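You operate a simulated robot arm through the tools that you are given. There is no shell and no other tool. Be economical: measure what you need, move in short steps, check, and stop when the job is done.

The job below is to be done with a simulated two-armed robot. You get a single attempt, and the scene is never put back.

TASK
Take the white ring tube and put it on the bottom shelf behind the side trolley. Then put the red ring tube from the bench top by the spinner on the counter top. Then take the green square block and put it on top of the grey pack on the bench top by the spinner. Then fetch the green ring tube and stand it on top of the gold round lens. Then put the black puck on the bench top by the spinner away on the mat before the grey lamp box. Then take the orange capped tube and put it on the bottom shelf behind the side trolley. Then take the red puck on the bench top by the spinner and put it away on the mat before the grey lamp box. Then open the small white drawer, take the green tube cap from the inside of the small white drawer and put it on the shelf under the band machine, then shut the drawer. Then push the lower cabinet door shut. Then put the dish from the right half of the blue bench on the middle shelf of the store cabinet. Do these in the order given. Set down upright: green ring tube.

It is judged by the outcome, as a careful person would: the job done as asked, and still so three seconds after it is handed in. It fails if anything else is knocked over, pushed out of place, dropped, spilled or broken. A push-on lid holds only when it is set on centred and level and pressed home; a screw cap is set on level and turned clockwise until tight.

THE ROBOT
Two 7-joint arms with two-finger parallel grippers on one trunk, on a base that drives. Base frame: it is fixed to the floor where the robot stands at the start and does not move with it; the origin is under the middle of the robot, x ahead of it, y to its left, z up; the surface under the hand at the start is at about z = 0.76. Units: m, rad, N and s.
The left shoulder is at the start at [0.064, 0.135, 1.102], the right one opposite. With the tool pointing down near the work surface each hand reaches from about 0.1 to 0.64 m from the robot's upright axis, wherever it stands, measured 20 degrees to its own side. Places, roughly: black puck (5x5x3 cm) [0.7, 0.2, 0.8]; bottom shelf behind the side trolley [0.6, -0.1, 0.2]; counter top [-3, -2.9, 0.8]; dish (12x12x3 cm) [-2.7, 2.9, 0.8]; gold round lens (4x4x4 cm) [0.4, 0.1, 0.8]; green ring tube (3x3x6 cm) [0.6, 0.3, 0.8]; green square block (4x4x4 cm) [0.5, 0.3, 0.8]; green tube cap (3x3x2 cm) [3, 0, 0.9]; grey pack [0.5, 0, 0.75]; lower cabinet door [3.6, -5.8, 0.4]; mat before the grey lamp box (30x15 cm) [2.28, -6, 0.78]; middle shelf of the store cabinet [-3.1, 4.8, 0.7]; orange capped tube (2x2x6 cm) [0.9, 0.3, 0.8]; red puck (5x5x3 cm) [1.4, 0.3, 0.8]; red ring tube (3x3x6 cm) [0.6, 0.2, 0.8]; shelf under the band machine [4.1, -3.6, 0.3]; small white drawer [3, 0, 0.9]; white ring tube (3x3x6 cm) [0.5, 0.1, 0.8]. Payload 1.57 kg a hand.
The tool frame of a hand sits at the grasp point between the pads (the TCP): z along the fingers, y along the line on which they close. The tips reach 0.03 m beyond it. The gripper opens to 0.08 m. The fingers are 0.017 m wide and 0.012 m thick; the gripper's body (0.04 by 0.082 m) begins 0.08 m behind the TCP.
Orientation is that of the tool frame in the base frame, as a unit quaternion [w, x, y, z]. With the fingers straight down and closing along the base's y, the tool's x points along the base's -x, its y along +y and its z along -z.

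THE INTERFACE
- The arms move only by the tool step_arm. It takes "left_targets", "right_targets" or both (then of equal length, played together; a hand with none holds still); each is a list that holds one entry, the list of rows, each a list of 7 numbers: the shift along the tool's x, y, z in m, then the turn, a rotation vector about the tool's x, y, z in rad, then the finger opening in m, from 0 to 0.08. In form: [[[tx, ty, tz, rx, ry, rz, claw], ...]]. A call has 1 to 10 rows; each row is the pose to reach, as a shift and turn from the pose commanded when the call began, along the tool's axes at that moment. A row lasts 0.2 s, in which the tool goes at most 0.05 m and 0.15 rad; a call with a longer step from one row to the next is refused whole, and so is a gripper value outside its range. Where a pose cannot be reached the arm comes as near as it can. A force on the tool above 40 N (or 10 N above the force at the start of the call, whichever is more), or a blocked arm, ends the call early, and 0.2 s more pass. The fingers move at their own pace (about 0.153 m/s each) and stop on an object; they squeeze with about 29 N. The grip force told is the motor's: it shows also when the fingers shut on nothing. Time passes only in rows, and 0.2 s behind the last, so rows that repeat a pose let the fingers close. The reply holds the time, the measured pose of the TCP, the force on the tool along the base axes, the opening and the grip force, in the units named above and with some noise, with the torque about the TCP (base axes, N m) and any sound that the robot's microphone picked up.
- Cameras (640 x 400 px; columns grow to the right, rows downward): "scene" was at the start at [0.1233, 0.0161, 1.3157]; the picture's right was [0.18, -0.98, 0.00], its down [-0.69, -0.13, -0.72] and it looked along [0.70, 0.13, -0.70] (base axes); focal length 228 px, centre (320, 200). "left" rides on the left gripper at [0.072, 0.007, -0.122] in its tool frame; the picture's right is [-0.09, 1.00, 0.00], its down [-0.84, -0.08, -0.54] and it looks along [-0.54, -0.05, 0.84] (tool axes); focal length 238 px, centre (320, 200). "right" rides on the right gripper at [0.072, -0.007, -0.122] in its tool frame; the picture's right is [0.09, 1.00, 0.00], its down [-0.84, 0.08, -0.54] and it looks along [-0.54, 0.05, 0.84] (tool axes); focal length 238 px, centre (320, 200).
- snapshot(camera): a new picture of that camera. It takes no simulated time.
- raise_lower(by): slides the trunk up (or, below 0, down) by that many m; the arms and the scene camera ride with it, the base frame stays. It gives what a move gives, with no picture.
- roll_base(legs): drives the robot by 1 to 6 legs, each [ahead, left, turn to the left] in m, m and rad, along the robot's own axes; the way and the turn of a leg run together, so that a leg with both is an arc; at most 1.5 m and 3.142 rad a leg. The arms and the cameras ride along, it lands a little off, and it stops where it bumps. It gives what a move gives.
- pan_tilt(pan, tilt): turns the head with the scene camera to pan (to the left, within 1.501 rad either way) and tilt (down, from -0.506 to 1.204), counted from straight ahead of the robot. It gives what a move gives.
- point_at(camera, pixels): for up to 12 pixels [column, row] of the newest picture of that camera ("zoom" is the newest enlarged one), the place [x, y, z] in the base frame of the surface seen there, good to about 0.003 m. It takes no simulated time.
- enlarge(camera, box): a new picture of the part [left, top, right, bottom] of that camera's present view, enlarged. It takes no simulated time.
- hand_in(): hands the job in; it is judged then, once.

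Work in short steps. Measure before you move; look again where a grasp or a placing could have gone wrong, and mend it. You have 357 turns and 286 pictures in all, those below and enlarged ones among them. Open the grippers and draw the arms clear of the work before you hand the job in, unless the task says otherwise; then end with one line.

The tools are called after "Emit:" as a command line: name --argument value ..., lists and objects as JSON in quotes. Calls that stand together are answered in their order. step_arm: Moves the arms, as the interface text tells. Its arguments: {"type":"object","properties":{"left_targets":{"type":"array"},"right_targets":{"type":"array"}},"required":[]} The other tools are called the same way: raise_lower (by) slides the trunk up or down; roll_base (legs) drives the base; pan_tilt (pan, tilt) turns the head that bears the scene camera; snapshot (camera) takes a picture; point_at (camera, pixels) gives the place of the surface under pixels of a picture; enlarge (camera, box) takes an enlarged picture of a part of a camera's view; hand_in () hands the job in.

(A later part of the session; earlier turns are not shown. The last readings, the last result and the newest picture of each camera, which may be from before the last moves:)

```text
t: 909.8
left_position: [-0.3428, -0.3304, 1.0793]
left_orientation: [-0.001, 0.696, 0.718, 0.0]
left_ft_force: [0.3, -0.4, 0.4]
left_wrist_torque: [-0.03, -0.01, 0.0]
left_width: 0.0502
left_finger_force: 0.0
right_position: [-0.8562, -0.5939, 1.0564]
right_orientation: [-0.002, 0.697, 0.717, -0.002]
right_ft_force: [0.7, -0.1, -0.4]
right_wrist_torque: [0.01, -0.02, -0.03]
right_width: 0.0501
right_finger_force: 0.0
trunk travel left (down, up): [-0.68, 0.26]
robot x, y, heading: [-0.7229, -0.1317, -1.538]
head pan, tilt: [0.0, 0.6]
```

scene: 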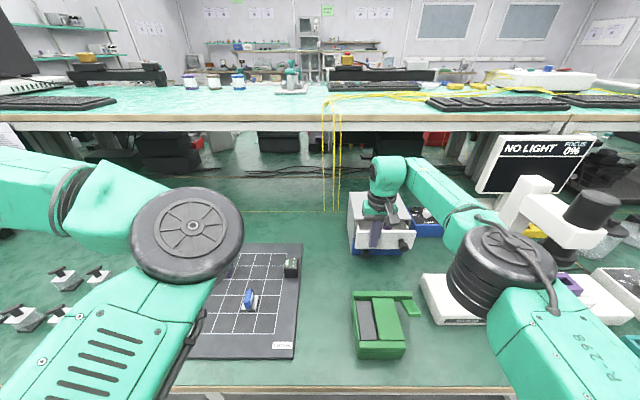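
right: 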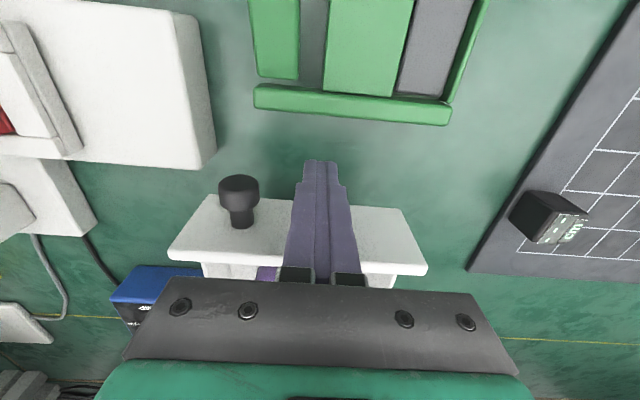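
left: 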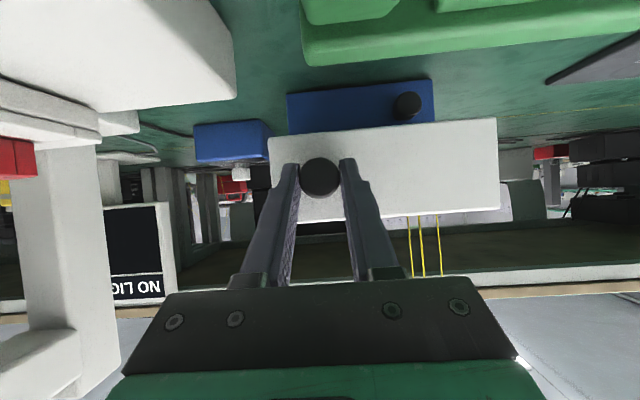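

Emit:
roll_base --legs '[[0, 0, -0.033], [1.3, -0.7, 0], [1.3, -0.1, 0], [1.3, 0, 0], [0.9, 0, 0], [0, 0, 1.571]]'

Emit:
roll_base --legs '[[1.4, 0, 0], [1.4, 0, 0], [1.3, 0, 0], [1.0, 0, 0]]'

```text
t: 938.0
left_position: [-1.2975, -4.575, 1.0793]
left_orientation: [-0.001, 0.009, 1.0, -0.001]
left_ft_force: [-1.0, -0.1, 0.5]
left_wrist_torque: [-0.03, -0.01, -0.01]
left_width: 0.0501
left_finger_force: 0.1
right_position: [-1.0581, -5.1004, 1.0563]
right_orientation: [0.0, 0.008, 1.0, -0.002]
right_ft_force: [-0.7, -0.2, -0.4]
right_wrist_torque: [0.0, 0.0, -0.01]
right_width: 0.0495
right_finger_force: 0.1
trunk travel left (down, up): [-0.68, 0.26]
robot x, y, heading: [-1.5158, -4.9485, -0.014]
head pan, tilt: [0.0, 0.6]
```

```text
t: 962.6
left_position: [3.844, -4.7381, 1.0783]
left_orientation: [-0.001, 0.028, 1.0, 0.0]
left_ft_force: [0.5, 0.3, -0.4]
left_wrist_torque: [-0.02, 0.0, 0.0]
left_width: 0.05
left_finger_force: 0.1
right_position: [4.0615, -5.2734, 1.0568]
right_orientation: [-0.001, 0.029, 1.0, -0.002]
right_ft_force: [-0.2, 0.1, 0.8]
right_wrist_torque: [0.06, -0.01, -0.02]
right_width: 0.0502
right_finger_force: 0.1
trunk travel left (down, up): [-0.68, 0.26]
robot x, y, heading: [3.6078, -5.1016, -0.052]
head pan, tilt: [0.0, 0.6]
```

I move slightly away, turn to face the cabinet, and look.

Emit:
roll_base --legs '[[0.22, 0.1, 0], [0, 0, -1.519]]'

Emit:
pan_tilt --pan -0.2 --tilt 0.7

Emit:
snapshot --camera "scene"

```text
t: 968.1
left_position: [4.2039, -5.2345, 1.0793]
left_orientation: [-0.001, 0.715, 0.699, 0.001]
left_ft_force: [-0.7, -0.2, -0.9]
left_wrist_torque: [-0.01, 0.02, 0.02]
left_width: 0.0502
left_finger_force: 0.1
right_position: [3.6779, -5.4709, 1.0569]
right_orientation: [-0.002, 0.716, 0.699, -0.001]
right_ft_force: [0.0, 0.5, -0.2]
right_wrist_torque: [-0.05, -0.02, 0.0]
right_width: 0.0501
right_finger_force: 0.1
trunk travel left (down, up): [-0.68, 0.26]
robot x, y, heading: [3.8381, -5.0147, -1.594]
head pan, tilt: [0.0, 0.6]
```

```text
t: 968.8
left_position: [4.2048, -5.2343, 1.0788]
left_orientation: [-0.001, 0.715, 0.699, 0.0]
left_ft_force: [-0.6, -0.7, 0.8]
left_wrist_torque: [-0.03, 0.01, 0.02]
left_width: 0.0501
left_finger_force: 0.1
right_position: [3.6773, -5.4724, 1.0553]
right_orientation: [-0.002, 0.716, 0.698, -0.001]
right_ft_force: [0.1, 0.6, -0.1]
right_wrist_torque: [0.01, -0.01, -0.01]
right_width: 0.0503
right_finger_force: 0.0
trunk travel left (down, up): [-0.68, 0.26]
robot x, y, heading: [3.8385, -5.0138, -1.598]
head pan, tilt: [-0.201, 0.7]
```

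```text
82 pictures are left
```

scene: 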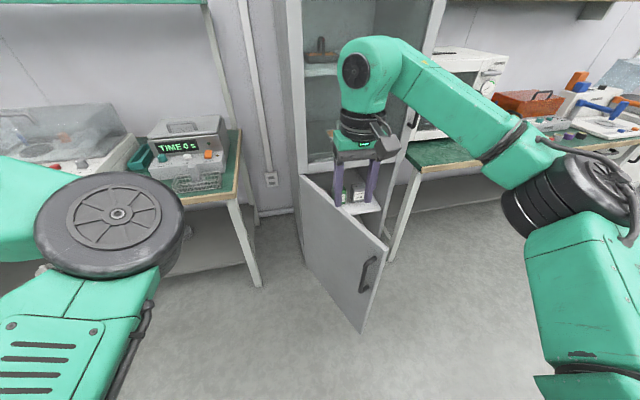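

The door's outer face and handle (368,275) face me. I measure it.

Emit:
point_at --camera "scene" --pixels '[[303, 178], [383, 246], [360, 328], [303, 255], [340, 240], [368, 275], [325, 205], [255, 275], [225, 205]]'

```text
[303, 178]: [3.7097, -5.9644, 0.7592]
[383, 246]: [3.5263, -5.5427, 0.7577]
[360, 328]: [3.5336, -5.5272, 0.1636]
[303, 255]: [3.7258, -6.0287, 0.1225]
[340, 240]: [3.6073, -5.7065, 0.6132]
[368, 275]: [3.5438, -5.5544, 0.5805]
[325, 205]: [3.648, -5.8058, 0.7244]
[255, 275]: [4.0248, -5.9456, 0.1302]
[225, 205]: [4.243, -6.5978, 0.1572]
```

Door: hinge ≈(3.725,-6.03), free edge (3.527,-5.54), z 0.13–0.76. I'll push its upper outer face with closed right fingers. First I position the hand on the outer side at (3.70,-5.64) and lower.

Emit:
roll_base --legs '[[0.165, 0.01, 0.027]]'

Emit:
step_arm --right_targets '[[[0, 0, 0, 0, 0, 0, 0.02], [0, 0, 0, 0, 0, 0, 0.0], [0, 0, 0, 0, 0, 0, 0.0]]]'

Emit:
raise_lower --by -0.36

Emit:
snapshot --camera "scene"

```text
t: 970.3
left_position: [4.2208, -5.3891, 1.0791]
left_orientation: [-0.001, 0.706, 0.708, -0.001]
left_ft_force: [0.0, 0.5, -0.1]
left_wrist_torque: [-0.01, 0.01, -0.02]
left_width: 0.0503
left_finger_force: 0.1
right_position: [3.7001, -5.6385, 1.0579]
right_orientation: [-0.001, 0.705, 0.709, -0.002]
right_ft_force: [0.1, -0.4, -0.5]
right_wrist_torque: [0.0, 0.04, -0.06]
right_width: 0.0499
right_finger_force: 0.1
trunk travel left (down, up): [-0.68, 0.26]
robot x, y, heading: [3.8463, -5.18, -1.561]
head pan, tilt: [-0.201, 0.7]
```

```text
t: 971.1
left_position: [4.2201, -5.3897, 1.0795]
left_orientation: [-0.001, 0.706, 0.709, 0.0]
left_ft_force: [0.5, -0.5, 0.0]
left_wrist_torque: [-0.02, 0.03, -0.03]
left_width: 0.0499
left_finger_force: 0.2
right_position: [3.6999, -5.641, 1.057]
right_orientation: [-0.002, 0.705, 0.709, -0.001]
right_ft_force: [1.1, 0.2, -0.8]
right_wrist_torque: [0.02, 0.0, -0.04]
right_width: 0.0002
right_finger_force: 21.2
trunk travel left (down, up): [-0.68, 0.26]
robot x, y, heading: [3.8435, -5.1806, -1.559]
head pan, tilt: [-0.201, 0.7]
```

```text
t: 974.6
left_position: [4.2203, -5.3897, 0.7182]
left_orientation: [-0.001, 0.705, 0.709, 0.0]
left_ft_force: [0.4, -0.1, -0.3]
left_wrist_torque: [0.04, -0.01, -0.02]
left_width: 0.0503
left_finger_force: 0.1
right_position: [3.7008, -5.6408, 0.6971]
right_orientation: [-0.002, 0.705, 0.709, 0.0]
right_ft_force: [0.4, 0.4, -0.2]
right_wrist_torque: [-0.02, -0.02, 0.02]
right_width: 0.0001
right_finger_force: 21.5
trunk travel left (down, up): [-0.32, 0.62]
robot x, y, heading: [3.8452, -5.1781, -1.557]
head pan, tilt: [-0.201, 0.7]
```

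```text
81 pictures are left
```

scene: 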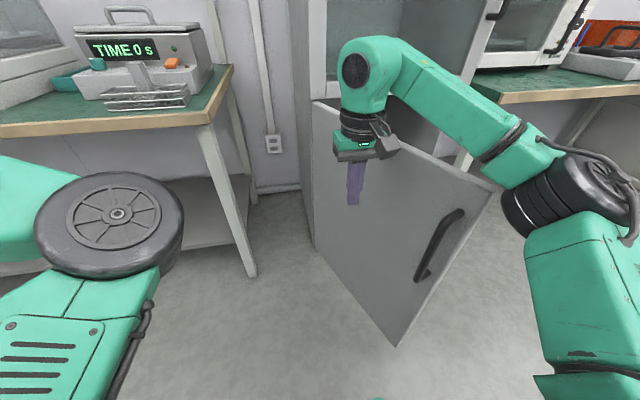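

Fingers hang on the outer side of the door. I push with a sideways leg and look.

Emit:
roll_base --legs '[[0.06, -0.26, 0]]'

Emit:
snapshot --camera "scene"

```text
t: 976.5
left_position: [3.9594, -5.4521, 0.7196]
left_orientation: [-0.002, 0.705, 0.709, -0.001]
left_ft_force: [-0.7, 0.3, -0.3]
left_wrist_torque: [0.0, 0.01, 0.01]
left_width: 0.0502
left_finger_force: 0.1
right_position: [3.4398, -5.7035, 0.6964]
right_orientation: [-0.002, 0.704, 0.71, -0.001]
right_ft_force: [0.8, -0.3, -0.1]
right_wrist_torque: [0.0, 0.01, 0.04]
right_width: 0.0002
right_finger_force: 21.3
trunk travel left (down, up): [-0.32, 0.62]
robot x, y, heading: [3.5819, -5.2393, -1.56]
head pan, tilt: [-0.201, 0.7]
```

```text
80 pictures are left
```

scene: 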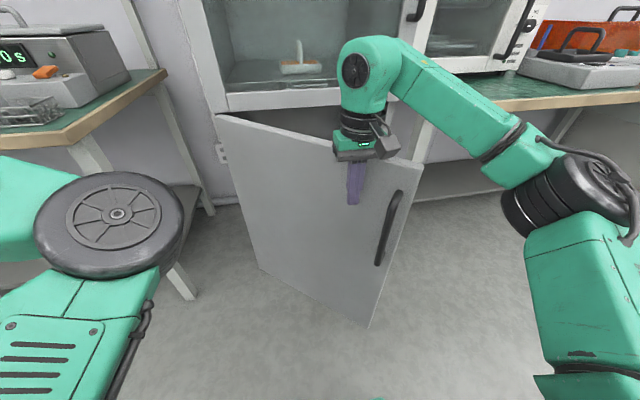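

The door swings well. Next leg, more forward.

Emit:
roll_base --legs '[[0.15, -0.11, 0]]'

Emit:
snapshot --camera "scene"

```text
t: 978.0
left_position: [3.8495, -5.5999, 0.7198]
left_orientation: [-0.001, 0.706, 0.708, 0.001]
left_ft_force: [-0.6, -0.4, 0.6]
left_wrist_torque: [0.0, -0.02, 0.01]
left_width: 0.0503
left_finger_force: 0.0
right_position: [3.3308, -5.8522, 0.6963]
right_orientation: [-0.002, 0.705, 0.709, -0.001]
right_ft_force: [-1.0, 0.1, 0.6]
right_wrist_torque: [0.01, 0.01, -0.03]
right_width: 0.0
right_finger_force: 21.3
trunk travel left (down, up): [-0.32, 0.62]
robot x, y, heading: [3.4748, -5.3942, -1.565]
head pan, tilt: [-0.201, 0.7]
```

```text
79 pictures are left
```

scene: 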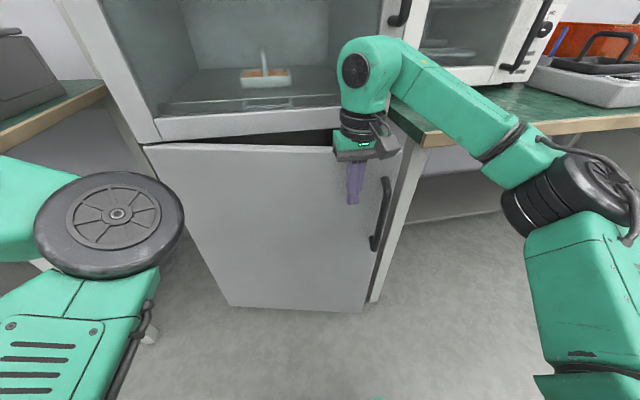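

Nearly shut. I back a touch, lower the trunk 0.2 m so the hand stays below the upper cabinet, and push forward.

Emit:
roll_base --legs '[[-0.03, 0, 0]]'

Emit:
raise_lower --by -0.2

Emit:
roll_base --legs '[[0.12, 0, 0]]'

Emit:
snapshot --camera "scene"

```text
t: 978.8
left_position: [3.8503, -5.5697, 0.7192]
left_orientation: [-0.001, 0.704, 0.71, 0.0]
left_ft_force: [-0.1, -0.4, -0.2]
left_wrist_torque: [-0.02, 0.02, 0.0]
left_width: 0.0502
left_finger_force: 0.1
right_position: [3.3289, -5.8214, 0.6979]
right_orientation: [-0.001, 0.705, 0.709, -0.001]
right_ft_force: [0.1, -0.5, 0.4]
right_wrist_torque: [-0.01, -0.03, 0.02]
right_width: 0.0001
right_finger_force: 21.1
trunk travel left (down, up): [-0.32, 0.62]
robot x, y, heading: [3.4734, -5.361, -1.56]
head pan, tilt: [-0.201, 0.7]
```

```text
t: 981.0
left_position: [3.8498, -5.5742, 0.5129]
left_orientation: [-0.004, 0.706, 0.708, 0.003]
left_ft_force: [1.0, -1.3, 0.4]
left_wrist_torque: [0.08, 0.0, 0.04]
left_width: 0.05
left_finger_force: 0.1
right_position: [3.3268, -5.824, 0.4846]
right_orientation: [-0.008, 0.705, 0.709, 0.003]
right_ft_force: [-0.2, 0.0, -0.6]
right_wrist_torque: [0.05, -0.01, 0.0]
right_width: 0.0
right_finger_force: 21.2
trunk travel left (down, up): [-0.12, 0.82]
robot x, y, heading: [3.4719, -5.364, -1.562]
head pan, tilt: [-0.201, 0.7]
```

```text
t: 982.3
left_position: [3.8554, -5.6744, 0.519]
left_orientation: [-0.002, 0.705, 0.709, -0.004]
left_ft_force: [0.2, 0.8, -0.5]
left_wrist_torque: [-0.01, -0.01, -0.03]
left_width: 0.0501
left_finger_force: 0.2
right_position: [3.3449, -5.9223, 0.5027]
right_orientation: [0.001, 0.692, 0.722, -0.014]
right_ft_force: [0.2, -0.7, 0.4]
right_wrist_torque: [-0.02, 0.01, -0.01]
right_width: 0.0
right_finger_force: 20.9
trunk travel left (down, up): [-0.12, 0.82]
robot x, y, heading: [3.4773, -5.47, -1.554]
head pan, tilt: [-0.201, 0.7]
stopped in leg 1: the robot was blocked; the commanded pose is now the measured one
```

```text
78 pictures are left
```

scene: 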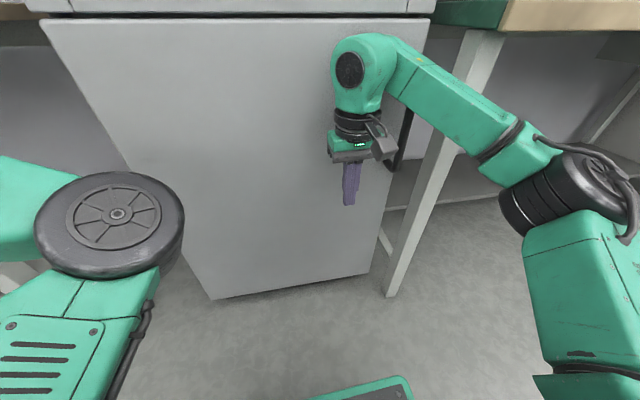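

The robot was blocked, likely the forearm on the handle. I back off a little and measure the door's remaining gap.

Emit:
roll_base --legs '[[-0.12, 0, 0]]'

Emit:
snapshot --camera "scene"

Emit:
point_at --camera "scene" --pixels '[[60, 60], [100, 100], [250, 60], [300, 100], [300, 250], [200, 20]]'

```text
t: 983.5
left_position: [3.852, -5.5572, 0.5198]
left_orientation: [0.0, 0.705, 0.709, 0.0]
left_ft_force: [0.0, -0.1, 0.0]
left_wrist_torque: [0.0, 0.01, 0.0]
left_width: 0.0502
left_finger_force: 0.1
right_position: [3.3377, -5.8049, 0.4989]
right_orientation: [-0.001, 0.694, 0.72, -0.008]
right_ft_force: [-0.1, -1.0, -0.1]
right_wrist_torque: [0.03, -0.01, 0.02]
right_width: 0.0
right_finger_force: 21.5
trunk travel left (down, up): [-0.12, 0.82]
robot x, y, heading: [3.4777, -5.3471, -1.564]
head pan, tilt: [-0.201, 0.7]
```

```text
77 pictures are left
```

scene: 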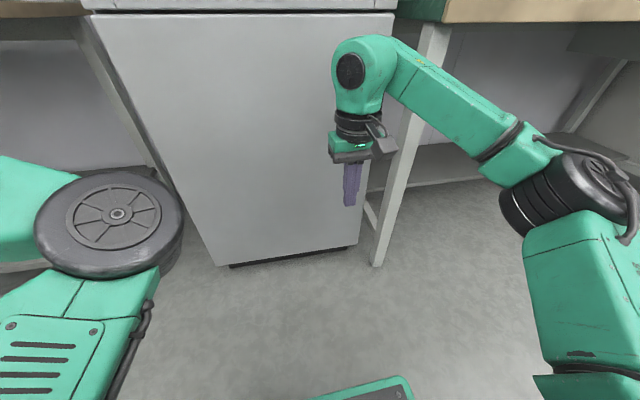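

```text
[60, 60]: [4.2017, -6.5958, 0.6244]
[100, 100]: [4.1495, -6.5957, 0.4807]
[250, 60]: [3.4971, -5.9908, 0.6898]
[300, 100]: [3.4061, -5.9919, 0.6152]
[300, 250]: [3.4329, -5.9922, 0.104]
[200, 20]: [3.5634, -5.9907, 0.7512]
```

The door face is flush and parallel (y≈-5.991 across), so it is shut. I back off, raise the trunk and verify.

Emit:
roll_base --legs '[[-0.35, 0, 0]]'

Emit:
raise_lower --by 0.4

Emit:
raise_lower --by 0.16

Emit:
snapshot --camera "scene"

```text
t: 985.8
left_position: [3.8479, -5.2055, 0.5189]
left_orientation: [-0.001, 0.705, 0.709, -0.001]
left_ft_force: [-0.3, 0.7, 0.3]
left_wrist_torque: [-0.01, 0.01, 0.0]
left_width: 0.05
left_finger_force: 0.1
right_position: [3.3352, -5.4529, 0.4973]
right_orientation: [-0.001, 0.694, 0.72, -0.007]
right_ft_force: [0.1, 0.0, -0.2]
right_wrist_torque: [0.03, 0.01, 0.0]
right_width: 0.0001
right_finger_force: 21.4
trunk travel left (down, up): [-0.12, 0.82]
robot x, y, heading: [3.4729, -4.998, -1.566]
head pan, tilt: [-0.201, 0.7]
```

```text
t: 989.6
left_position: [3.8482, -5.2061, 0.9196]
left_orientation: [-0.001, 0.705, 0.709, 0.0]
left_ft_force: [0.3, -0.1, 0.5]
left_wrist_torque: [-0.02, 0.03, -0.01]
left_width: 0.0498
left_finger_force: 0.0
right_position: [3.3356, -5.4532, 0.8978]
right_orientation: [-0.001, 0.694, 0.72, -0.008]
right_ft_force: [-0.1, 0.8, 0.1]
right_wrist_torque: [-0.01, 0.0, 0.0]
right_width: 0.0001
right_finger_force: 21.6
trunk travel left (down, up): [-0.52, 0.42]
robot x, y, heading: [3.4706, -4.9978, -1.559]
head pan, tilt: [-0.201, 0.7]
```

```text
t: 991.5
left_position: [3.8481, -5.2064, 1.0805]
left_orientation: [-0.001, 0.705, 0.709, 0.0]
left_ft_force: [0.0, 0.1, 0.4]
left_wrist_torque: [0.01, 0.02, 0.02]
left_width: 0.0501
left_finger_force: 0.0
right_position: [3.3354, -5.4538, 1.058]
right_orientation: [-0.001, 0.693, 0.721, -0.007]
right_ft_force: [0.4, 0.6, 0.0]
right_wrist_torque: [-0.04, -0.01, 0.0]
right_width: 0.0001
right_finger_force: 21.0
trunk travel left (down, up): [-0.68, 0.26]
robot x, y, heading: [3.473, -4.9925, -1.561]
head pan, tilt: [-0.201, 0.7]
```

```text
76 pictures are left
```

scene: 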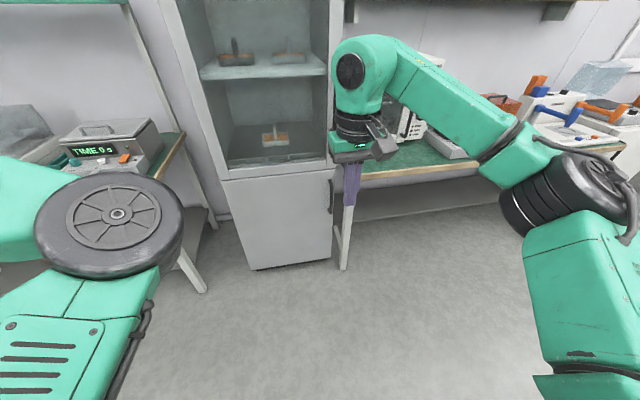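

The door is shut. Now to the dish near (-2.7,2.9). I drive back to the open area.

Emit:
roll_base --legs '[[0, -1.45, 0.01], [0, -1.45, 0.01], [0, -1.4, 0.01], [0, -0.7, 0], [-0.9, 0, 0]]'

```text
t: 1019.6
left_position: [-1.1509, -4.4738, 1.079]
left_orientation: [-0.001, 0.695, 0.719, 0.0]
left_ft_force: [0.2, -0.2, -0.7]
left_wrist_torque: [-0.01, 0.0, -0.06]
left_width: 0.0498
left_finger_force: 0.2
right_position: [-1.6555, -4.7361, 1.0579]
right_orientation: [-0.002, 0.684, 0.73, -0.008]
right_ft_force: [-0.6, -0.8, -0.3]
right_wrist_torque: [0.01, -0.03, -0.01]
right_width: 0.0002
right_finger_force: 21.6
trunk travel left (down, up): [-0.68, 0.26]
robot x, y, heading: [-1.5296, -4.2758, -1.533]
head pan, tilt: [-0.201, 0.7]
```

Emit:
roll_base --legs '[[0, 0, -0.038], [-1.5, 0, 0], [-1.5, 0, 0], [-1.5, 0, 0], [0, 0, -1.571]]'

Emit:
pan_tilt --pan -0.9 --tilt 0.4

Emit:
snapshot --camera "scene"

```text
t: 1045.2
left_position: [-1.7841, -0.1821, 1.0778]
left_orientation: [-0.001, 1.0, 0.022, 0.001]
left_ft_force: [-0.7, 0.9, -0.1]
left_wrist_torque: [-0.03, -0.01, 0.02]
left_width: 0.0499
left_finger_force: 0.0
right_position: [-2.0501, 0.3207, 1.0588]
right_orientation: [-0.006, 0.999, 0.039, -0.005]
right_ft_force: [-0.3, -0.7, 0.0]
right_wrist_torque: [-0.01, 0.03, 0.03]
right_width: 0.0
right_finger_force: 21.8
trunk travel left (down, up): [-0.68, 0.26]
robot x, y, heading: [-1.5869, 0.2059, -3.095]
head pan, tilt: [-0.201, 0.7]
```

```text
t: 1046.3
left_position: [-1.7825, -0.1828, 1.0791]
left_orientation: [-0.001, 1.0, 0.022, 0.001]
left_ft_force: [-0.8, 0.3, 0.2]
left_wrist_torque: [-0.01, 0.02, -0.02]
left_width: 0.0499
left_finger_force: 0.1
right_position: [-2.0501, 0.3207, 1.0592]
right_orientation: [-0.006, 0.999, 0.038, -0.005]
right_ft_force: [-0.8, 0.5, 0.9]
right_wrist_torque: [0.01, 0.02, 0.02]
right_width: 0.0
right_finger_force: 21.9
trunk travel left (down, up): [-0.68, 0.26]
robot x, y, heading: [-1.5881, 0.1993, -3.093]
head pan, tilt: [-0.901, 0.4]
```

```text
75 pictures are left
```

scene: 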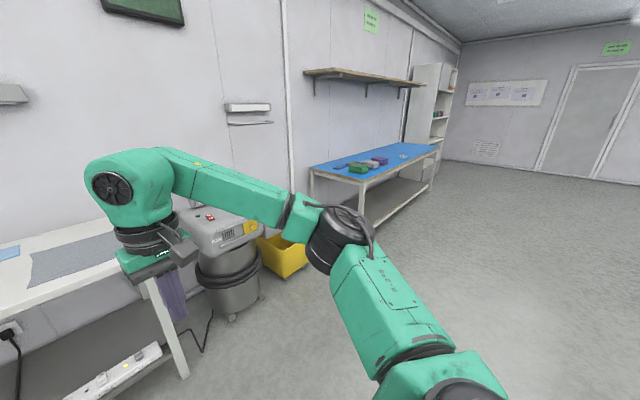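

The blue bench (370,165) and the store cabinet (430,110) are ahead. I measure.

Emit:
enlarge --camera "scene" --box '[290, 50, 480, 220]'

Emit:
point_at --camera "scene" --pixels '[[365, 182], [437, 147], [403, 155], [357, 168], [437, 115], [415, 110], [440, 145], [375, 235], [240, 310], [280, 270]]'

```text
2.35 times, centred on (385, 135) of scene
```

zoom: 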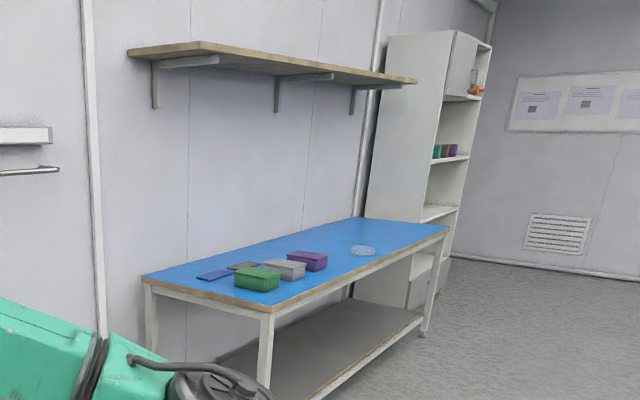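

```text
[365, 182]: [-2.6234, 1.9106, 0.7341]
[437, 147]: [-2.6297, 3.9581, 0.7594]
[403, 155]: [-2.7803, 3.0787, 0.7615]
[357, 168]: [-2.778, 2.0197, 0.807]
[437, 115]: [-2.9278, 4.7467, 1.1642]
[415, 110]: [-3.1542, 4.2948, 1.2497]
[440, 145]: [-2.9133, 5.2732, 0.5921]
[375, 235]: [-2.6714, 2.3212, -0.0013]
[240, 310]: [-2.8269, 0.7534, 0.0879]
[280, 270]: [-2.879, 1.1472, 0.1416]
```

I strafe along to y≈3.0, facing the bench, and look at the dish.

Emit:
roll_base --legs '[[0, 0, -0.049], [0, -1.4, 0.01], [0, -1.4, 0.01]]'

Emit:
pan_tilt --pan 0.0 --tilt 0.5

Emit:
snapshot --camera "scene"

```text
t: 1060.2
left_position: [-1.8664, 2.6093, 1.0794]
left_orientation: [-0.001, 1.0, 0.019, 0.001]
left_ft_force: [-1.3, 0.3, 0.5]
left_wrist_torque: [-0.01, 0.01, -0.02]
left_width: 0.0498
left_finger_force: 0.2
right_position: [-2.1307, 3.1138, 1.0588]
right_orientation: [-0.006, 0.999, 0.035, -0.004]
right_ft_force: [0.5, 0.8, -0.7]
right_wrist_torque: [0.02, 0.02, 0.03]
right_width: 0.0001
right_finger_force: 21.6
trunk travel left (down, up): [-0.68, 0.26]
robot x, y, heading: [-1.6702, 2.9944, -3.098]
head pan, tilt: [-0.901, 0.4]
```

```text
t: 1061.4
left_position: [-1.8663, 2.6102, 1.0786]
left_orientation: [-0.001, 1.0, 0.018, 0.002]
left_ft_force: [-0.1, 0.2, 0.6]
left_wrist_torque: [-0.02, -0.01, 0.02]
left_width: 0.05
left_finger_force: 0.1
right_position: [-2.1299, 3.1143, 1.0575]
right_orientation: [-0.006, 0.999, 0.034, -0.005]
right_ft_force: [0.6, -1.0, -0.2]
right_wrist_torque: [-0.01, -0.04, -0.02]
right_width: 0.0001
right_finger_force: 21.3
trunk travel left (down, up): [-0.68, 0.26]
robot x, y, heading: [-1.6702, 2.9886, -3.1]
head pan, tilt: [0.0, 0.499]
```

```text
73 pictures are left
```

scene: 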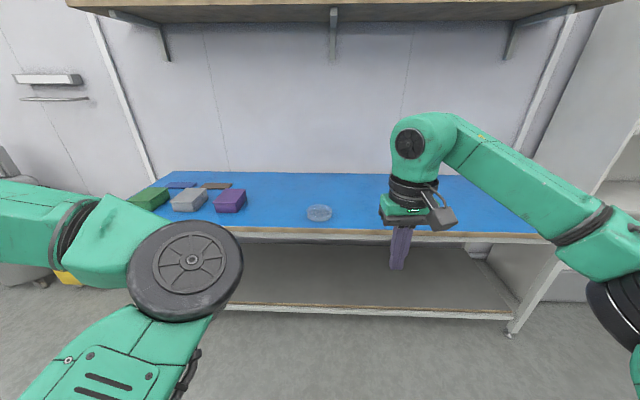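

Emit:
enlarge --camera "scene" --box '[270, 180, 370, 250]'

Emit:
point_at --camera "scene" --pixels '[[306, 213], [332, 213], [318, 207], [318, 219], [318, 213], [318, 228], [228, 200]]'

```text
5.71 times, centred on (320, 215) of scene
```

zoom: 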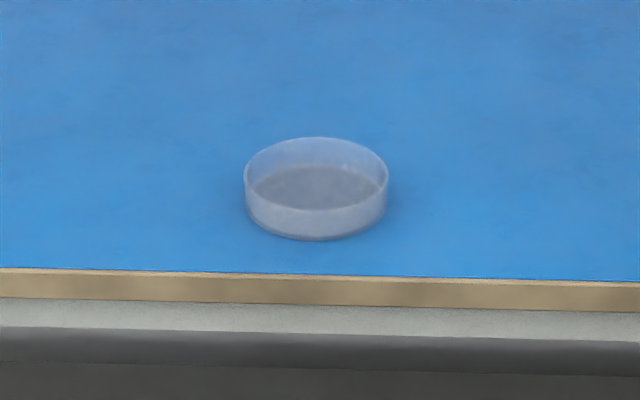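

```text
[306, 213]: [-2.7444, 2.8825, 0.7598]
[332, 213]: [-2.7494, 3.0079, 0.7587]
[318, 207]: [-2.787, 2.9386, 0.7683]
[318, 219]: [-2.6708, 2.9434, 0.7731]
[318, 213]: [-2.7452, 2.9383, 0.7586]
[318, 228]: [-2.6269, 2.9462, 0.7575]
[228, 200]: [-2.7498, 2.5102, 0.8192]
```

The dish is open-topped, centre ≈(-2.73,2.94), rim z≈0.79. I'll pinch its left rim with the left hand pitched 40°. First I extend and pitch the hand in free space.

Emit:
step_arm --left_targets '[[[-0.036, -0.02, 0.01, 0, 0, 0, 0.05], [-0.072, -0.04, 0.02, 0, 0, 0, 0.05], [-0.108, -0.06, 0.03, 0, 0, 0, 0.05], [-0.144, -0.08, 0.04, 0, 0, 0, 0.05], [-0.18, -0.1, 0.05, 0, 0, 0, 0.05], [-0.216, -0.12, 0.06, 0, 0, 0, 0.05], [-0.252, -0.14, 0.07, 0, 0, 0, 0.05], [-0.288, -0.16, 0.08, 0, 0, 0, 0.05], [-0.324, -0.18, 0.09, 0, 0, 0, 0.05], [-0.36, -0.2, 0.1, 0, 0, 0, 0.05]]]'

Emit:
step_arm --left_targets '[[[-0.008, 0, 0.004, 0, -0.125, 0, 0.05], [-0.016, 0, 0.008, 0, -0.25, 0, 0.05], [-0.024, 0, 0.012, 0, -0.375, 0, 0.05], [-0.032, 0, 0.016, 0, -0.5, 0, 0.05], [-0.04, 0, 0.02, 0, -0.625, 0, 0.05], [-0.048, 0, 0.024, 0, -0.75, 0, 0.05], [-0.056, 0, 0.028, 0, -0.873, 0, 0.05]]]'

Emit:
snapshot --camera "scene"

```text
t: 1063.6
left_position: [-2.2324, 2.7968, 0.9775]
left_orientation: [-0.002, 1.0, 0.019, 0.001]
left_ft_force: [0.9, 0.7, -1.2]
left_wrist_torque: [0.01, 0.02, -0.03]
left_width: 0.05
left_finger_force: 0.1
left hand out of reach, approached as far as the arm can: row 1, 2, 3, 4, 5, 6, 7, 8, 9
right_position: [-2.1301, 3.1149, 1.0572]
right_orientation: [-0.006, 0.999, 0.034, -0.004]
right_ft_force: [1.0, 0.3, 0.9]
right_wrist_torque: [0.0, 0.01, 0.06]
right_width: 0.0002
right_finger_force: 21.1
trunk travel left (down, up): [-0.68, 0.26]
robot x, y, heading: [-1.6686, 2.9885, -3.103]
head pan, tilt: [0.0, 0.499]
```

```text
t: 1065.4
left_position: [-2.2944, 2.761, 0.9656]
left_orientation: [0.038, 0.899, 0.029, -0.434]
left_ft_force: [0.5, 0.5, 1.0]
left_wrist_torque: [0.01, -0.02, -0.01]
left_width: 0.0498
left_finger_force: 0.0
right_position: [-2.1315, 3.1136, 1.0575]
right_orientation: [-0.005, 0.999, 0.035, -0.004]
right_ft_force: [0.1, 0.5, -0.5]
right_wrist_torque: [0.0, 0.01, 0.01]
right_width: 0.0001
right_finger_force: 21.5
trunk travel left (down, up): [-0.68, 0.26]
robot x, y, heading: [-1.6689, 2.9901, -3.098]
head pan, tilt: [0.0, 0.499]
stopped in row 7 (left hand): the arm was blocked; the commanded pose is now the measured one
```

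```text
71 pictures are left
```

scene: 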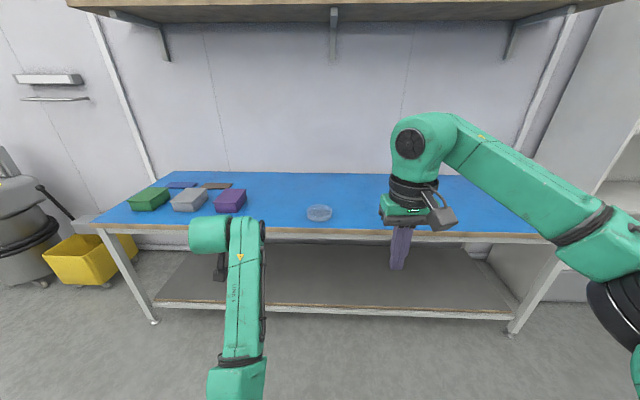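

I square the heading, true the hand, and bring it above the dish's left rim.

Emit:
roll_base --legs '[[0, 0, -0.044], [0.33, -0.093, 0]]'

Emit:
step_arm --left_targets '[[[0, 0, 0, 0.03, 0.013, -0.004, 0.045], [0.02, 0, 0.017, 0.059, 0.027, -0.008, 0.045], [0.046, 0, 0.038, 0.059, 0.027, -0.008, 0.045], [0.046, 0, 0.038, 0.059, 0.027, -0.008, 0.045]]]'

Emit:
snapshot --camera "left"

```text
t: 1068.0
left_position: [-2.6298, 2.8789, 0.9642]
left_orientation: [0.029, 0.9, 0.01, -0.435]
left_ft_force: [0.2, -0.3, 0.0]
left_wrist_torque: [0.01, 0.01, 0.02]
left_width: 0.05
left_finger_force: 0.1
right_position: [-2.4522, 3.2267, 1.0585]
right_orientation: [-0.006, 1.0, 0.014, -0.004]
right_ft_force: [1.1, -0.6, -0.6]
right_wrist_torque: [0.03, 0.01, 0.01]
right_width: 0.0001
right_finger_force: 21.7
trunk travel left (down, up): [-0.68, 0.26]
robot x, y, heading: [-1.9943, 3.0834, 3.139]
head pan, tilt: [0.0, 0.499]
```

```text
t: 1069.0
left_position: [-2.6292, 2.8763, 0.9043]
left_orientation: [0.001, 0.906, 0.001, -0.422]
left_ft_force: [0.0, -1.5, 0.6]
left_wrist_torque: [0.02, -0.01, 0.03]
left_width: 0.045
left_finger_force: 0.1
right_position: [-2.4523, 3.2261, 1.0583]
right_orientation: [-0.006, 1.0, 0.013, -0.005]
right_ft_force: [-0.1, 0.2, -0.4]
right_wrist_torque: [0.0, -0.02, 0.01]
right_width: 0.0
right_finger_force: 20.9
trunk travel left (down, up): [-0.68, 0.26]
robot x, y, heading: [-1.9986, 3.0859, 3.137]
head pan, tilt: [0.0, 0.499]
```

```text
70 pictures are left
```

left: 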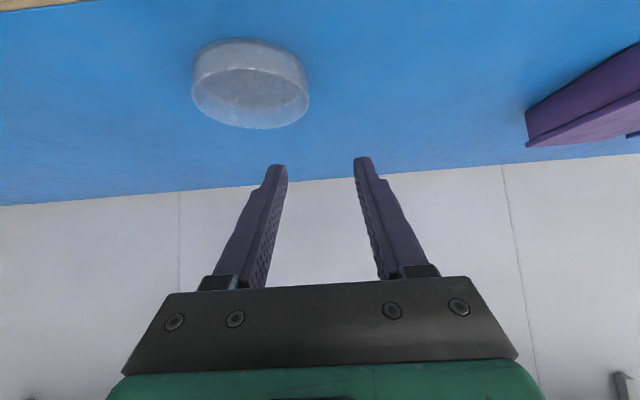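

The dish's rim nearest my finger axis is at (307,92). I measure the rim.

Emit:
point_at --camera "left" --pixels '[[306, 92], [308, 80], [303, 108], [193, 85], [250, 42], [250, 127], [307, 98]]'

Emit:
enlarge --camera "left" --box '[170, 20, 350, 140]'

```text
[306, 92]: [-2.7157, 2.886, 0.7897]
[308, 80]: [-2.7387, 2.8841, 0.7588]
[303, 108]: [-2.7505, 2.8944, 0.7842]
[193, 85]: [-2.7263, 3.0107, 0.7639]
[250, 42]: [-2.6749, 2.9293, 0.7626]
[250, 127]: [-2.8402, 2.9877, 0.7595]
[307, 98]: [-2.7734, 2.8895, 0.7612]
```

```text
3.33 times, centred on (260, 80) of left
```

zoom: 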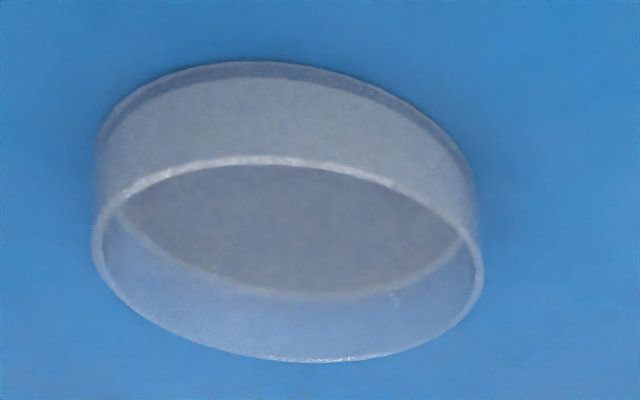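

Rim wall is at y≈2.887, x≈-2.730. I roll ahead 0.05 m, then slide down along the axis with the wall between the fingers.

Emit:
roll_base --legs '[[0.05, 0, 0.003]]'

Emit:
snapshot --camera "left"

```text
t: 1070.0
left_position: [-2.6769, 2.8746, 0.9052]
left_orientation: [0.002, 0.906, 0.002, -0.424]
left_ft_force: [0.8, 0.5, 0.3]
left_wrist_torque: [0.0, -0.05, -0.01]
left_width: 0.045
left_finger_force: 0.0
right_position: [-2.4999, 3.2246, 1.0592]
right_orientation: [-0.007, 1.0, 0.016, -0.005]
right_ft_force: [-0.9, 0.0, 1.0]
right_wrist_torque: [0.0, 0.0, 0.0]
right_width: 0.0
right_finger_force: 21.1
trunk travel left (down, up): [-0.68, 0.26]
robot x, y, heading: [-2.0443, 3.0867, -3.145]
head pan, tilt: [0.0, 0.499]
```

```text
68 pictures are left
```

left: 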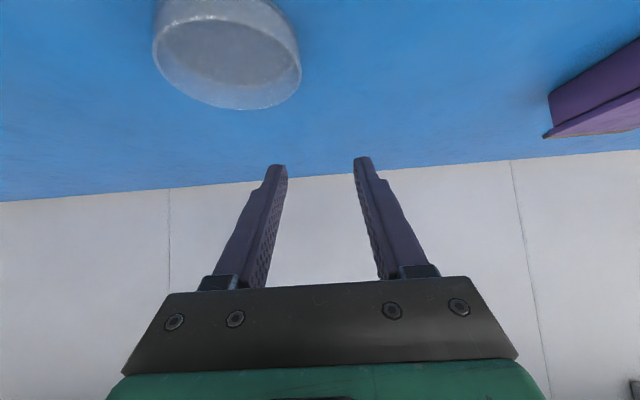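

I go to the pre-grasp above the rim and check.

Emit:
step_arm --left_targets '[[[0.026, -0.006, 0.02, 0, 0, 0, 0.045], [0.0523, -0.0114, 0.039, 0, 0, 0, 0.045], [0.0523, -0.0114, 0.06, 0, 0, 0, 0.045], [0.0523, -0.0114, 0.06, 0, 0, 0, 0.045]]]'

Emit:
snapshot --camera "left"

```text
t: 1071.0
left_position: [-2.6927, 2.8868, 0.8251]
left_orientation: [0.002, 0.907, 0.002, -0.421]
left_ft_force: [-0.3, 0.2, 0.1]
left_wrist_torque: [-0.02, 0.0, -0.03]
left_width: 0.0451
left_finger_force: 0.0
right_position: [-2.5005, 3.2249, 1.058]
right_orientation: [-0.007, 1.0, 0.016, -0.005]
right_ft_force: [1.1, -0.2, -0.2]
right_wrist_torque: [0.03, 0.02, -0.02]
right_width: 0.0
right_finger_force: 21.5
trunk travel left (down, up): [-0.68, 0.26]
robot x, y, heading: [-2.0485, 3.0833, -3.139]
head pan, tilt: [0.0, 0.499]
```

```text
67 pictures are left
```

left: 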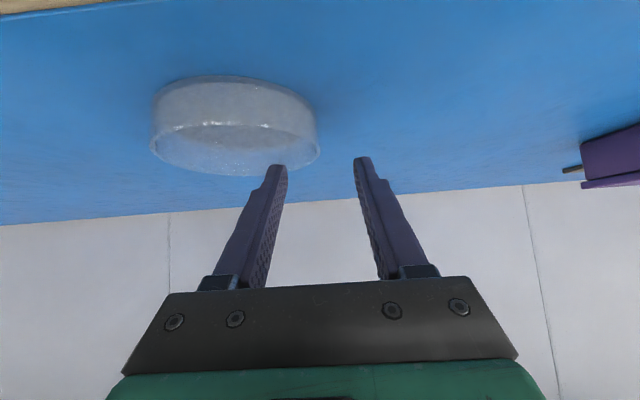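

The rim wall (318,150) lies between the fingers, left finger over the dish's inside. I advance to grip depth and close.

Emit:
step_arm --left_targets '[[[0, 0, 0.02, 0, 0, 0, 0.045], [0, 0, 0.04, 0, 0, 0, 0.045], [0, 0, 0.048, 0, 0, 0, 0.045], [0, 0, 0.048, 0, 0, 0, 0.02], [0, 0, 0.048, 0, 0, 0, 0.0], [0, 0, 0.048, 0, 0, 0, 0.0], [0, 0, 0.048, 0, 0, 0, 0.0]]]'

Emit:
snapshot --camera "left"

```text
t: 1072.6
left_position: [-2.7282, 2.8836, 0.7955]
left_orientation: [0.001, 0.906, 0.002, -0.423]
left_ft_force: [0.2, -0.4, 1.9]
left_wrist_torque: [-0.06, 0.0, -0.03]
left_width: 0.0077
left_finger_force: 26.9
right_position: [-2.5012, 3.2243, 1.0578]
right_orientation: [-0.007, 1.0, 0.015, -0.004]
right_ft_force: [0.4, 0.7, -0.4]
right_wrist_torque: [0.02, 0.0, 0.01]
right_width: 0.0004
right_finger_force: 21.3
trunk travel left (down, up): [-0.68, 0.26]
robot x, y, heading: [-2.0478, 3.0862, -3.141]
head pan, tilt: [0.0, 0.499]
```

```text
66 pictures are left
```

left: 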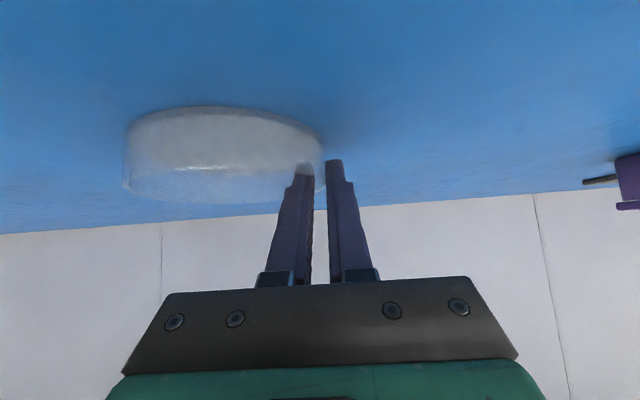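

Wall pinched (0.008 m). I lift slowly and check.

Emit:
step_arm --left_targets '[[[-0.0115, 0, -0.0096, 0, 0, 0, 0.0], [-0.03, 0, -0.025, 0, 0, 0, 0.0], [-0.0536, 0, -0.045, 0, 0, 0, 0.0], [-0.0766, 0, -0.0643, 0, 0, 0, 0.0], [-0.0919, 0, -0.0772, 0, 0, 0, 0.0]]]'

Emit:
snapshot --camera "left"

Emit:
snapshot --camera "scene"

```text
t: 1073.8
left_position: [-2.7278, 2.8866, 0.9145]
left_orientation: [0.002, 0.907, 0.002, -0.422]
left_ft_force: [0.2, 0.1, -0.9]
left_wrist_torque: [-0.07, -0.02, -0.02]
left_width: 0.0077
left_finger_force: 26.8
right_position: [-2.5007, 3.2254, 1.0576]
right_orientation: [-0.006, 1.0, 0.016, -0.004]
right_ft_force: [-1.1, -0.6, -0.3]
right_wrist_torque: [-0.01, -0.01, 0.05]
right_width: 0.0
right_finger_force: 21.1
trunk travel left (down, up): [-0.68, 0.26]
robot x, y, heading: [-2.0431, 3.0841, -3.134]
head pan, tilt: [0.0, 0.499]
```

```text
65 pictures are left
```

left: 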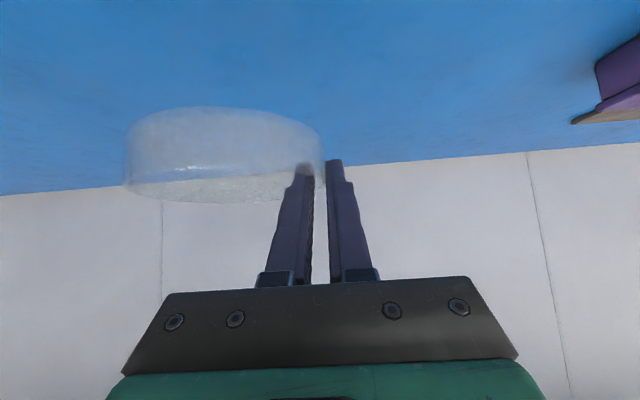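

```text
64 pictures are left
```

scene: 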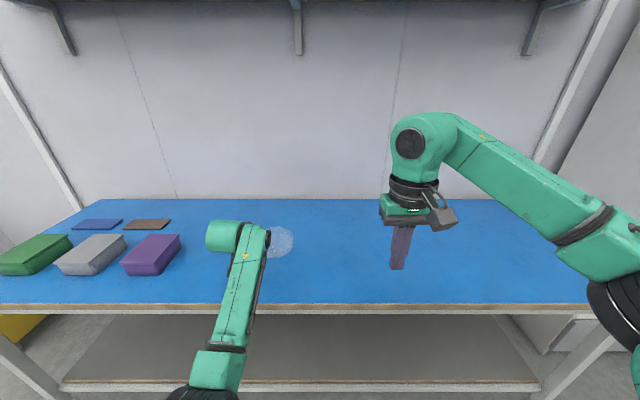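

The dish is held level. I back off and strafe to the store cabinet, then look.

Emit:
roll_base --legs '[[-0.4, 0, 0], [0, -1.45, 0], [0, -0.3, 0]]'

Emit:
pan_tilt --pan 0.0 --tilt 0.45

Emit:
snapshot --camera "scene"

```text
t: 1084.8
left_position: [-2.3417, 4.6418, 0.9152]
left_orientation: [0.007, 0.907, 0.013, -0.422]
left_ft_force: [-0.7, 0.7, -1.3]
left_wrist_torque: [-0.06, -0.04, -0.05]
left_width: 0.0071
left_finger_force: 26.2
right_position: [-2.1235, 4.9856, 1.0579]
right_orientation: [-0.006, 1.0, 0.028, -0.004]
right_ft_force: [0.4, 0.2, 0.2]
right_wrist_torque: [0.03, -0.02, -0.03]
right_width: 0.0
right_finger_force: 21.1
trunk travel left (down, up): [-0.68, 0.26]
robot x, y, heading: [-1.6618, 4.8558, -3.114]
head pan, tilt: [0.0, 0.499]
```

```text
t: 1085.4
left_position: [-2.3429, 4.6422, 0.9155]
left_orientation: [0.006, 0.907, 0.013, -0.422]
left_ft_force: [-0.5, -0.7, -0.6]
left_wrist_torque: [-0.04, -0.05, -0.01]
left_width: 0.0067
left_finger_force: 26.3
right_position: [-2.1231, 4.9864, 1.0583]
right_orientation: [-0.005, 1.0, 0.029, -0.004]
right_ft_force: [0.6, 0.6, 0.0]
right_wrist_torque: [-0.01, 0.0, 0.0]
right_width: 0.0
right_finger_force: 21.4
trunk travel left (down, up): [-0.68, 0.26]
robot x, y, heading: [-1.6692, 4.8569, -3.115]
head pan, tilt: [0.0, 0.45]
```

```text
63 pictures are left
```

scene: 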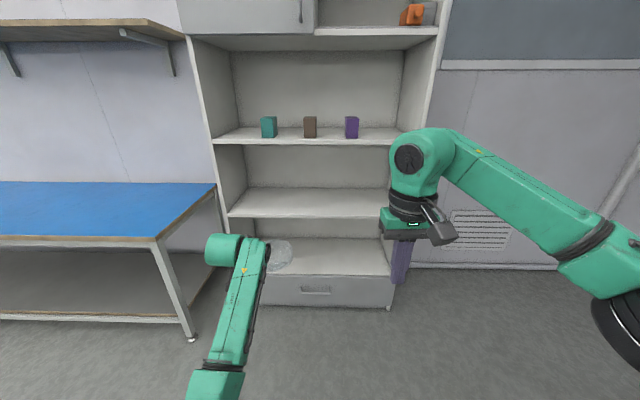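

The empty shelf at (310,205) should be the middle one. I measure shelves and walls.

Emit:
point_at --camera "scene" --pixels '[[310, 200], [310, 212], [310, 218], [310, 134], [310, 145], [232, 207], [385, 205], [310, 260], [310, 185], [240, 190], [310, 188], [310, 148]]'

```text
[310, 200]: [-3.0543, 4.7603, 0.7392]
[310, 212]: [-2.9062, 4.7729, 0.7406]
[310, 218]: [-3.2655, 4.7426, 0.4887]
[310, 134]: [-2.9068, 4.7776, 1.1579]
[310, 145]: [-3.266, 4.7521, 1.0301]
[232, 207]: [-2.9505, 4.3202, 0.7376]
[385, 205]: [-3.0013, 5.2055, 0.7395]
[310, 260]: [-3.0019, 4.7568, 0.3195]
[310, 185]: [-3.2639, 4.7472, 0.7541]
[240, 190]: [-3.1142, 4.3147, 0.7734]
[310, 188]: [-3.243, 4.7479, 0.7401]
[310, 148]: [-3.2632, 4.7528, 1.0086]
```

Middle shelf: z 0.740, front x -2.90, clear height 0.38. I retract the right hand, lower the left hand to z≈0.82 and drive in.

Emit:
step_arm --left_targets '[[[0.0183, 0, 0.0154, 0, 0, 0, 0.0], [0.0366, 0, 0.0307, 0, 0, 0, 0.0], [0.0549, 0, 0.046, 0, 0, 0, 0.0], [0.0732, 0, 0.0614, 0, 0, 0, 0.0]]]' --right_targets '[[[0.03, 0, 0, 0, 0, 0, 0.0], [0.06, 0, 0, 0, 0, 0, 0.0], [0.09, 0, 0, 0, 0, 0, 0.0], [0.12, 0, 0, 0, 0, 0, 0.0]]]'

Emit:
roll_base --legs '[[0, 0, -0.027], [0.4, 0, 0]]'

Emit:
snapshot --camera "scene"

Emit:
snapshot --camera "left"

```text
t: 1086.4
left_position: [-2.3411, 4.642, 0.8201]
left_orientation: [0.007, 0.906, 0.014, -0.423]
left_ft_force: [0.2, 0.2, -1.5]
left_wrist_torque: [-0.07, -0.01, 0.0]
left_width: 0.0069
left_finger_force: 26.8
right_position: [-2.0029, 4.9933, 1.0575]
right_orientation: [-0.005, 1.0, 0.028, -0.005]
right_ft_force: [0.1, 0.3, 0.7]
right_wrist_torque: [0.02, 0.05, -0.02]
right_width: 0.0
right_finger_force: 22.1
trunk travel left (down, up): [-0.68, 0.26]
robot x, y, heading: [-1.6635, 4.855, -3.112]
head pan, tilt: [0.0, 0.45]
```

```text
t: 1089.3
left_position: [-2.7406, 4.6646, 0.8195]
left_orientation: [0.0, 0.906, -0.001, -0.423]
left_ft_force: [-0.5, 0.4, -1.0]
left_wrist_torque: [-0.04, -0.01, 0.0]
left_width: 0.007
left_finger_force: 25.9
right_position: [-2.3919, 5.0041, 1.0587]
right_orientation: [-0.006, 1.0, 0.012, -0.004]
right_ft_force: [0.5, 0.1, -0.9]
right_wrist_torque: [0.01, 0.0, -0.01]
right_width: 0.0
right_finger_force: 21.0
trunk travel left (down, up): [-0.68, 0.26]
robot x, y, heading: [-2.058, 4.8594, 3.133]
head pan, tilt: [0.0, 0.45]
```

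```text
62 pictures are left
```

scene: 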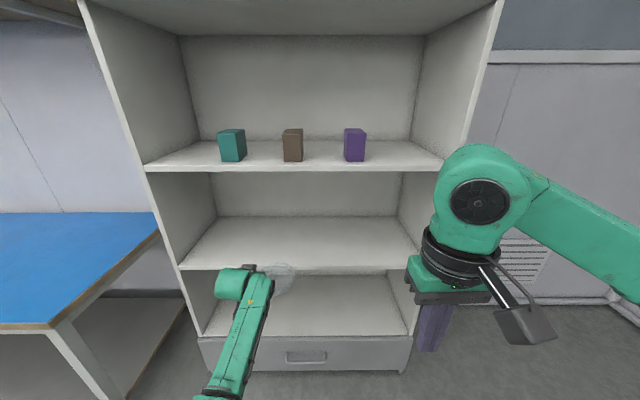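

```text
61 pictures are left
```

left: 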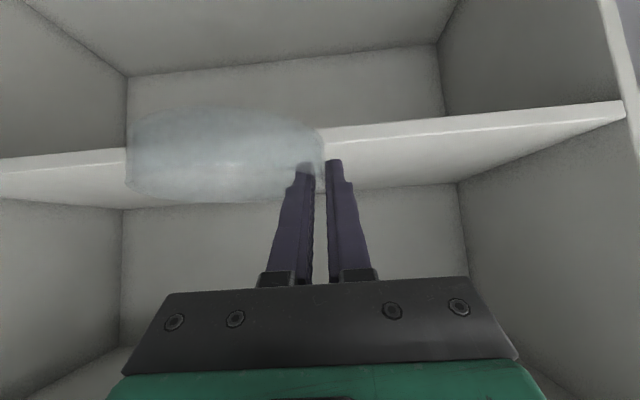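

The dish is above shelf level (bottom ≈0.783 vs 0.740). I drive in 0.3 m.

Emit:
roll_base --legs '[[0.2, 0, 0.008]]'

Emit:
snapshot --camera "scene"

Emit:
snapshot --camera "left"

```text
t: 1090.9
left_position: [-2.9398, 4.6595, 0.8197]
left_orientation: [0.002, 0.907, 0.003, -0.422]
left_ft_force: [0.2, -0.4, -1.2]
left_wrist_torque: [-0.03, 0.02, -0.02]
left_width: 0.0069
left_finger_force: 26.6
right_position: [-2.5933, 5.0023, 1.0593]
right_orientation: [-0.006, 1.0, 0.016, -0.004]
right_ft_force: [0.3, 1.2, 0.0]
right_wrist_torque: [0.01, 0.0, 0.0]
right_width: 0.0002
right_finger_force: 21.2
trunk travel left (down, up): [-0.68, 0.26]
robot x, y, heading: [-2.2585, 4.8576, -3.138]
head pan, tilt: [0.0, 0.45]
```

```text
60 pictures are left
```

scene: 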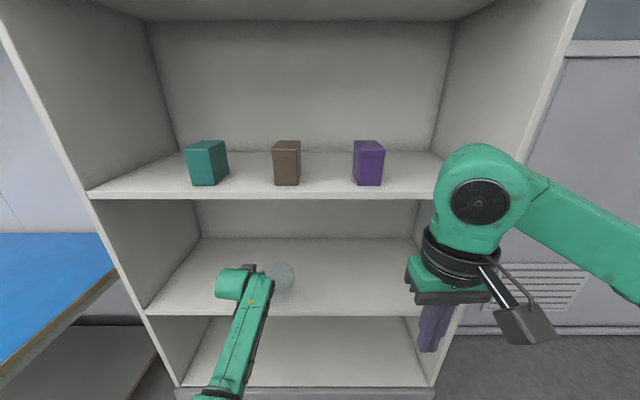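

```text
59 pictures are left
```

left: 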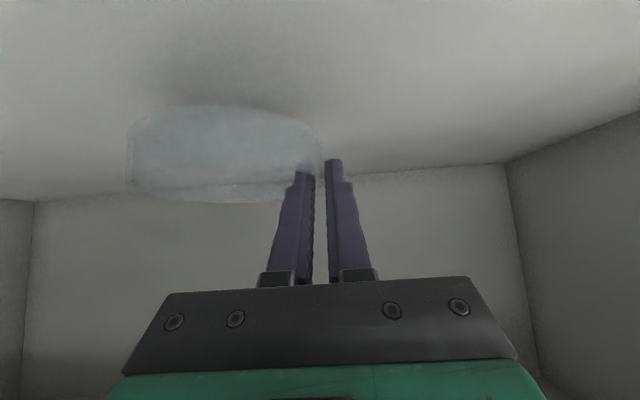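

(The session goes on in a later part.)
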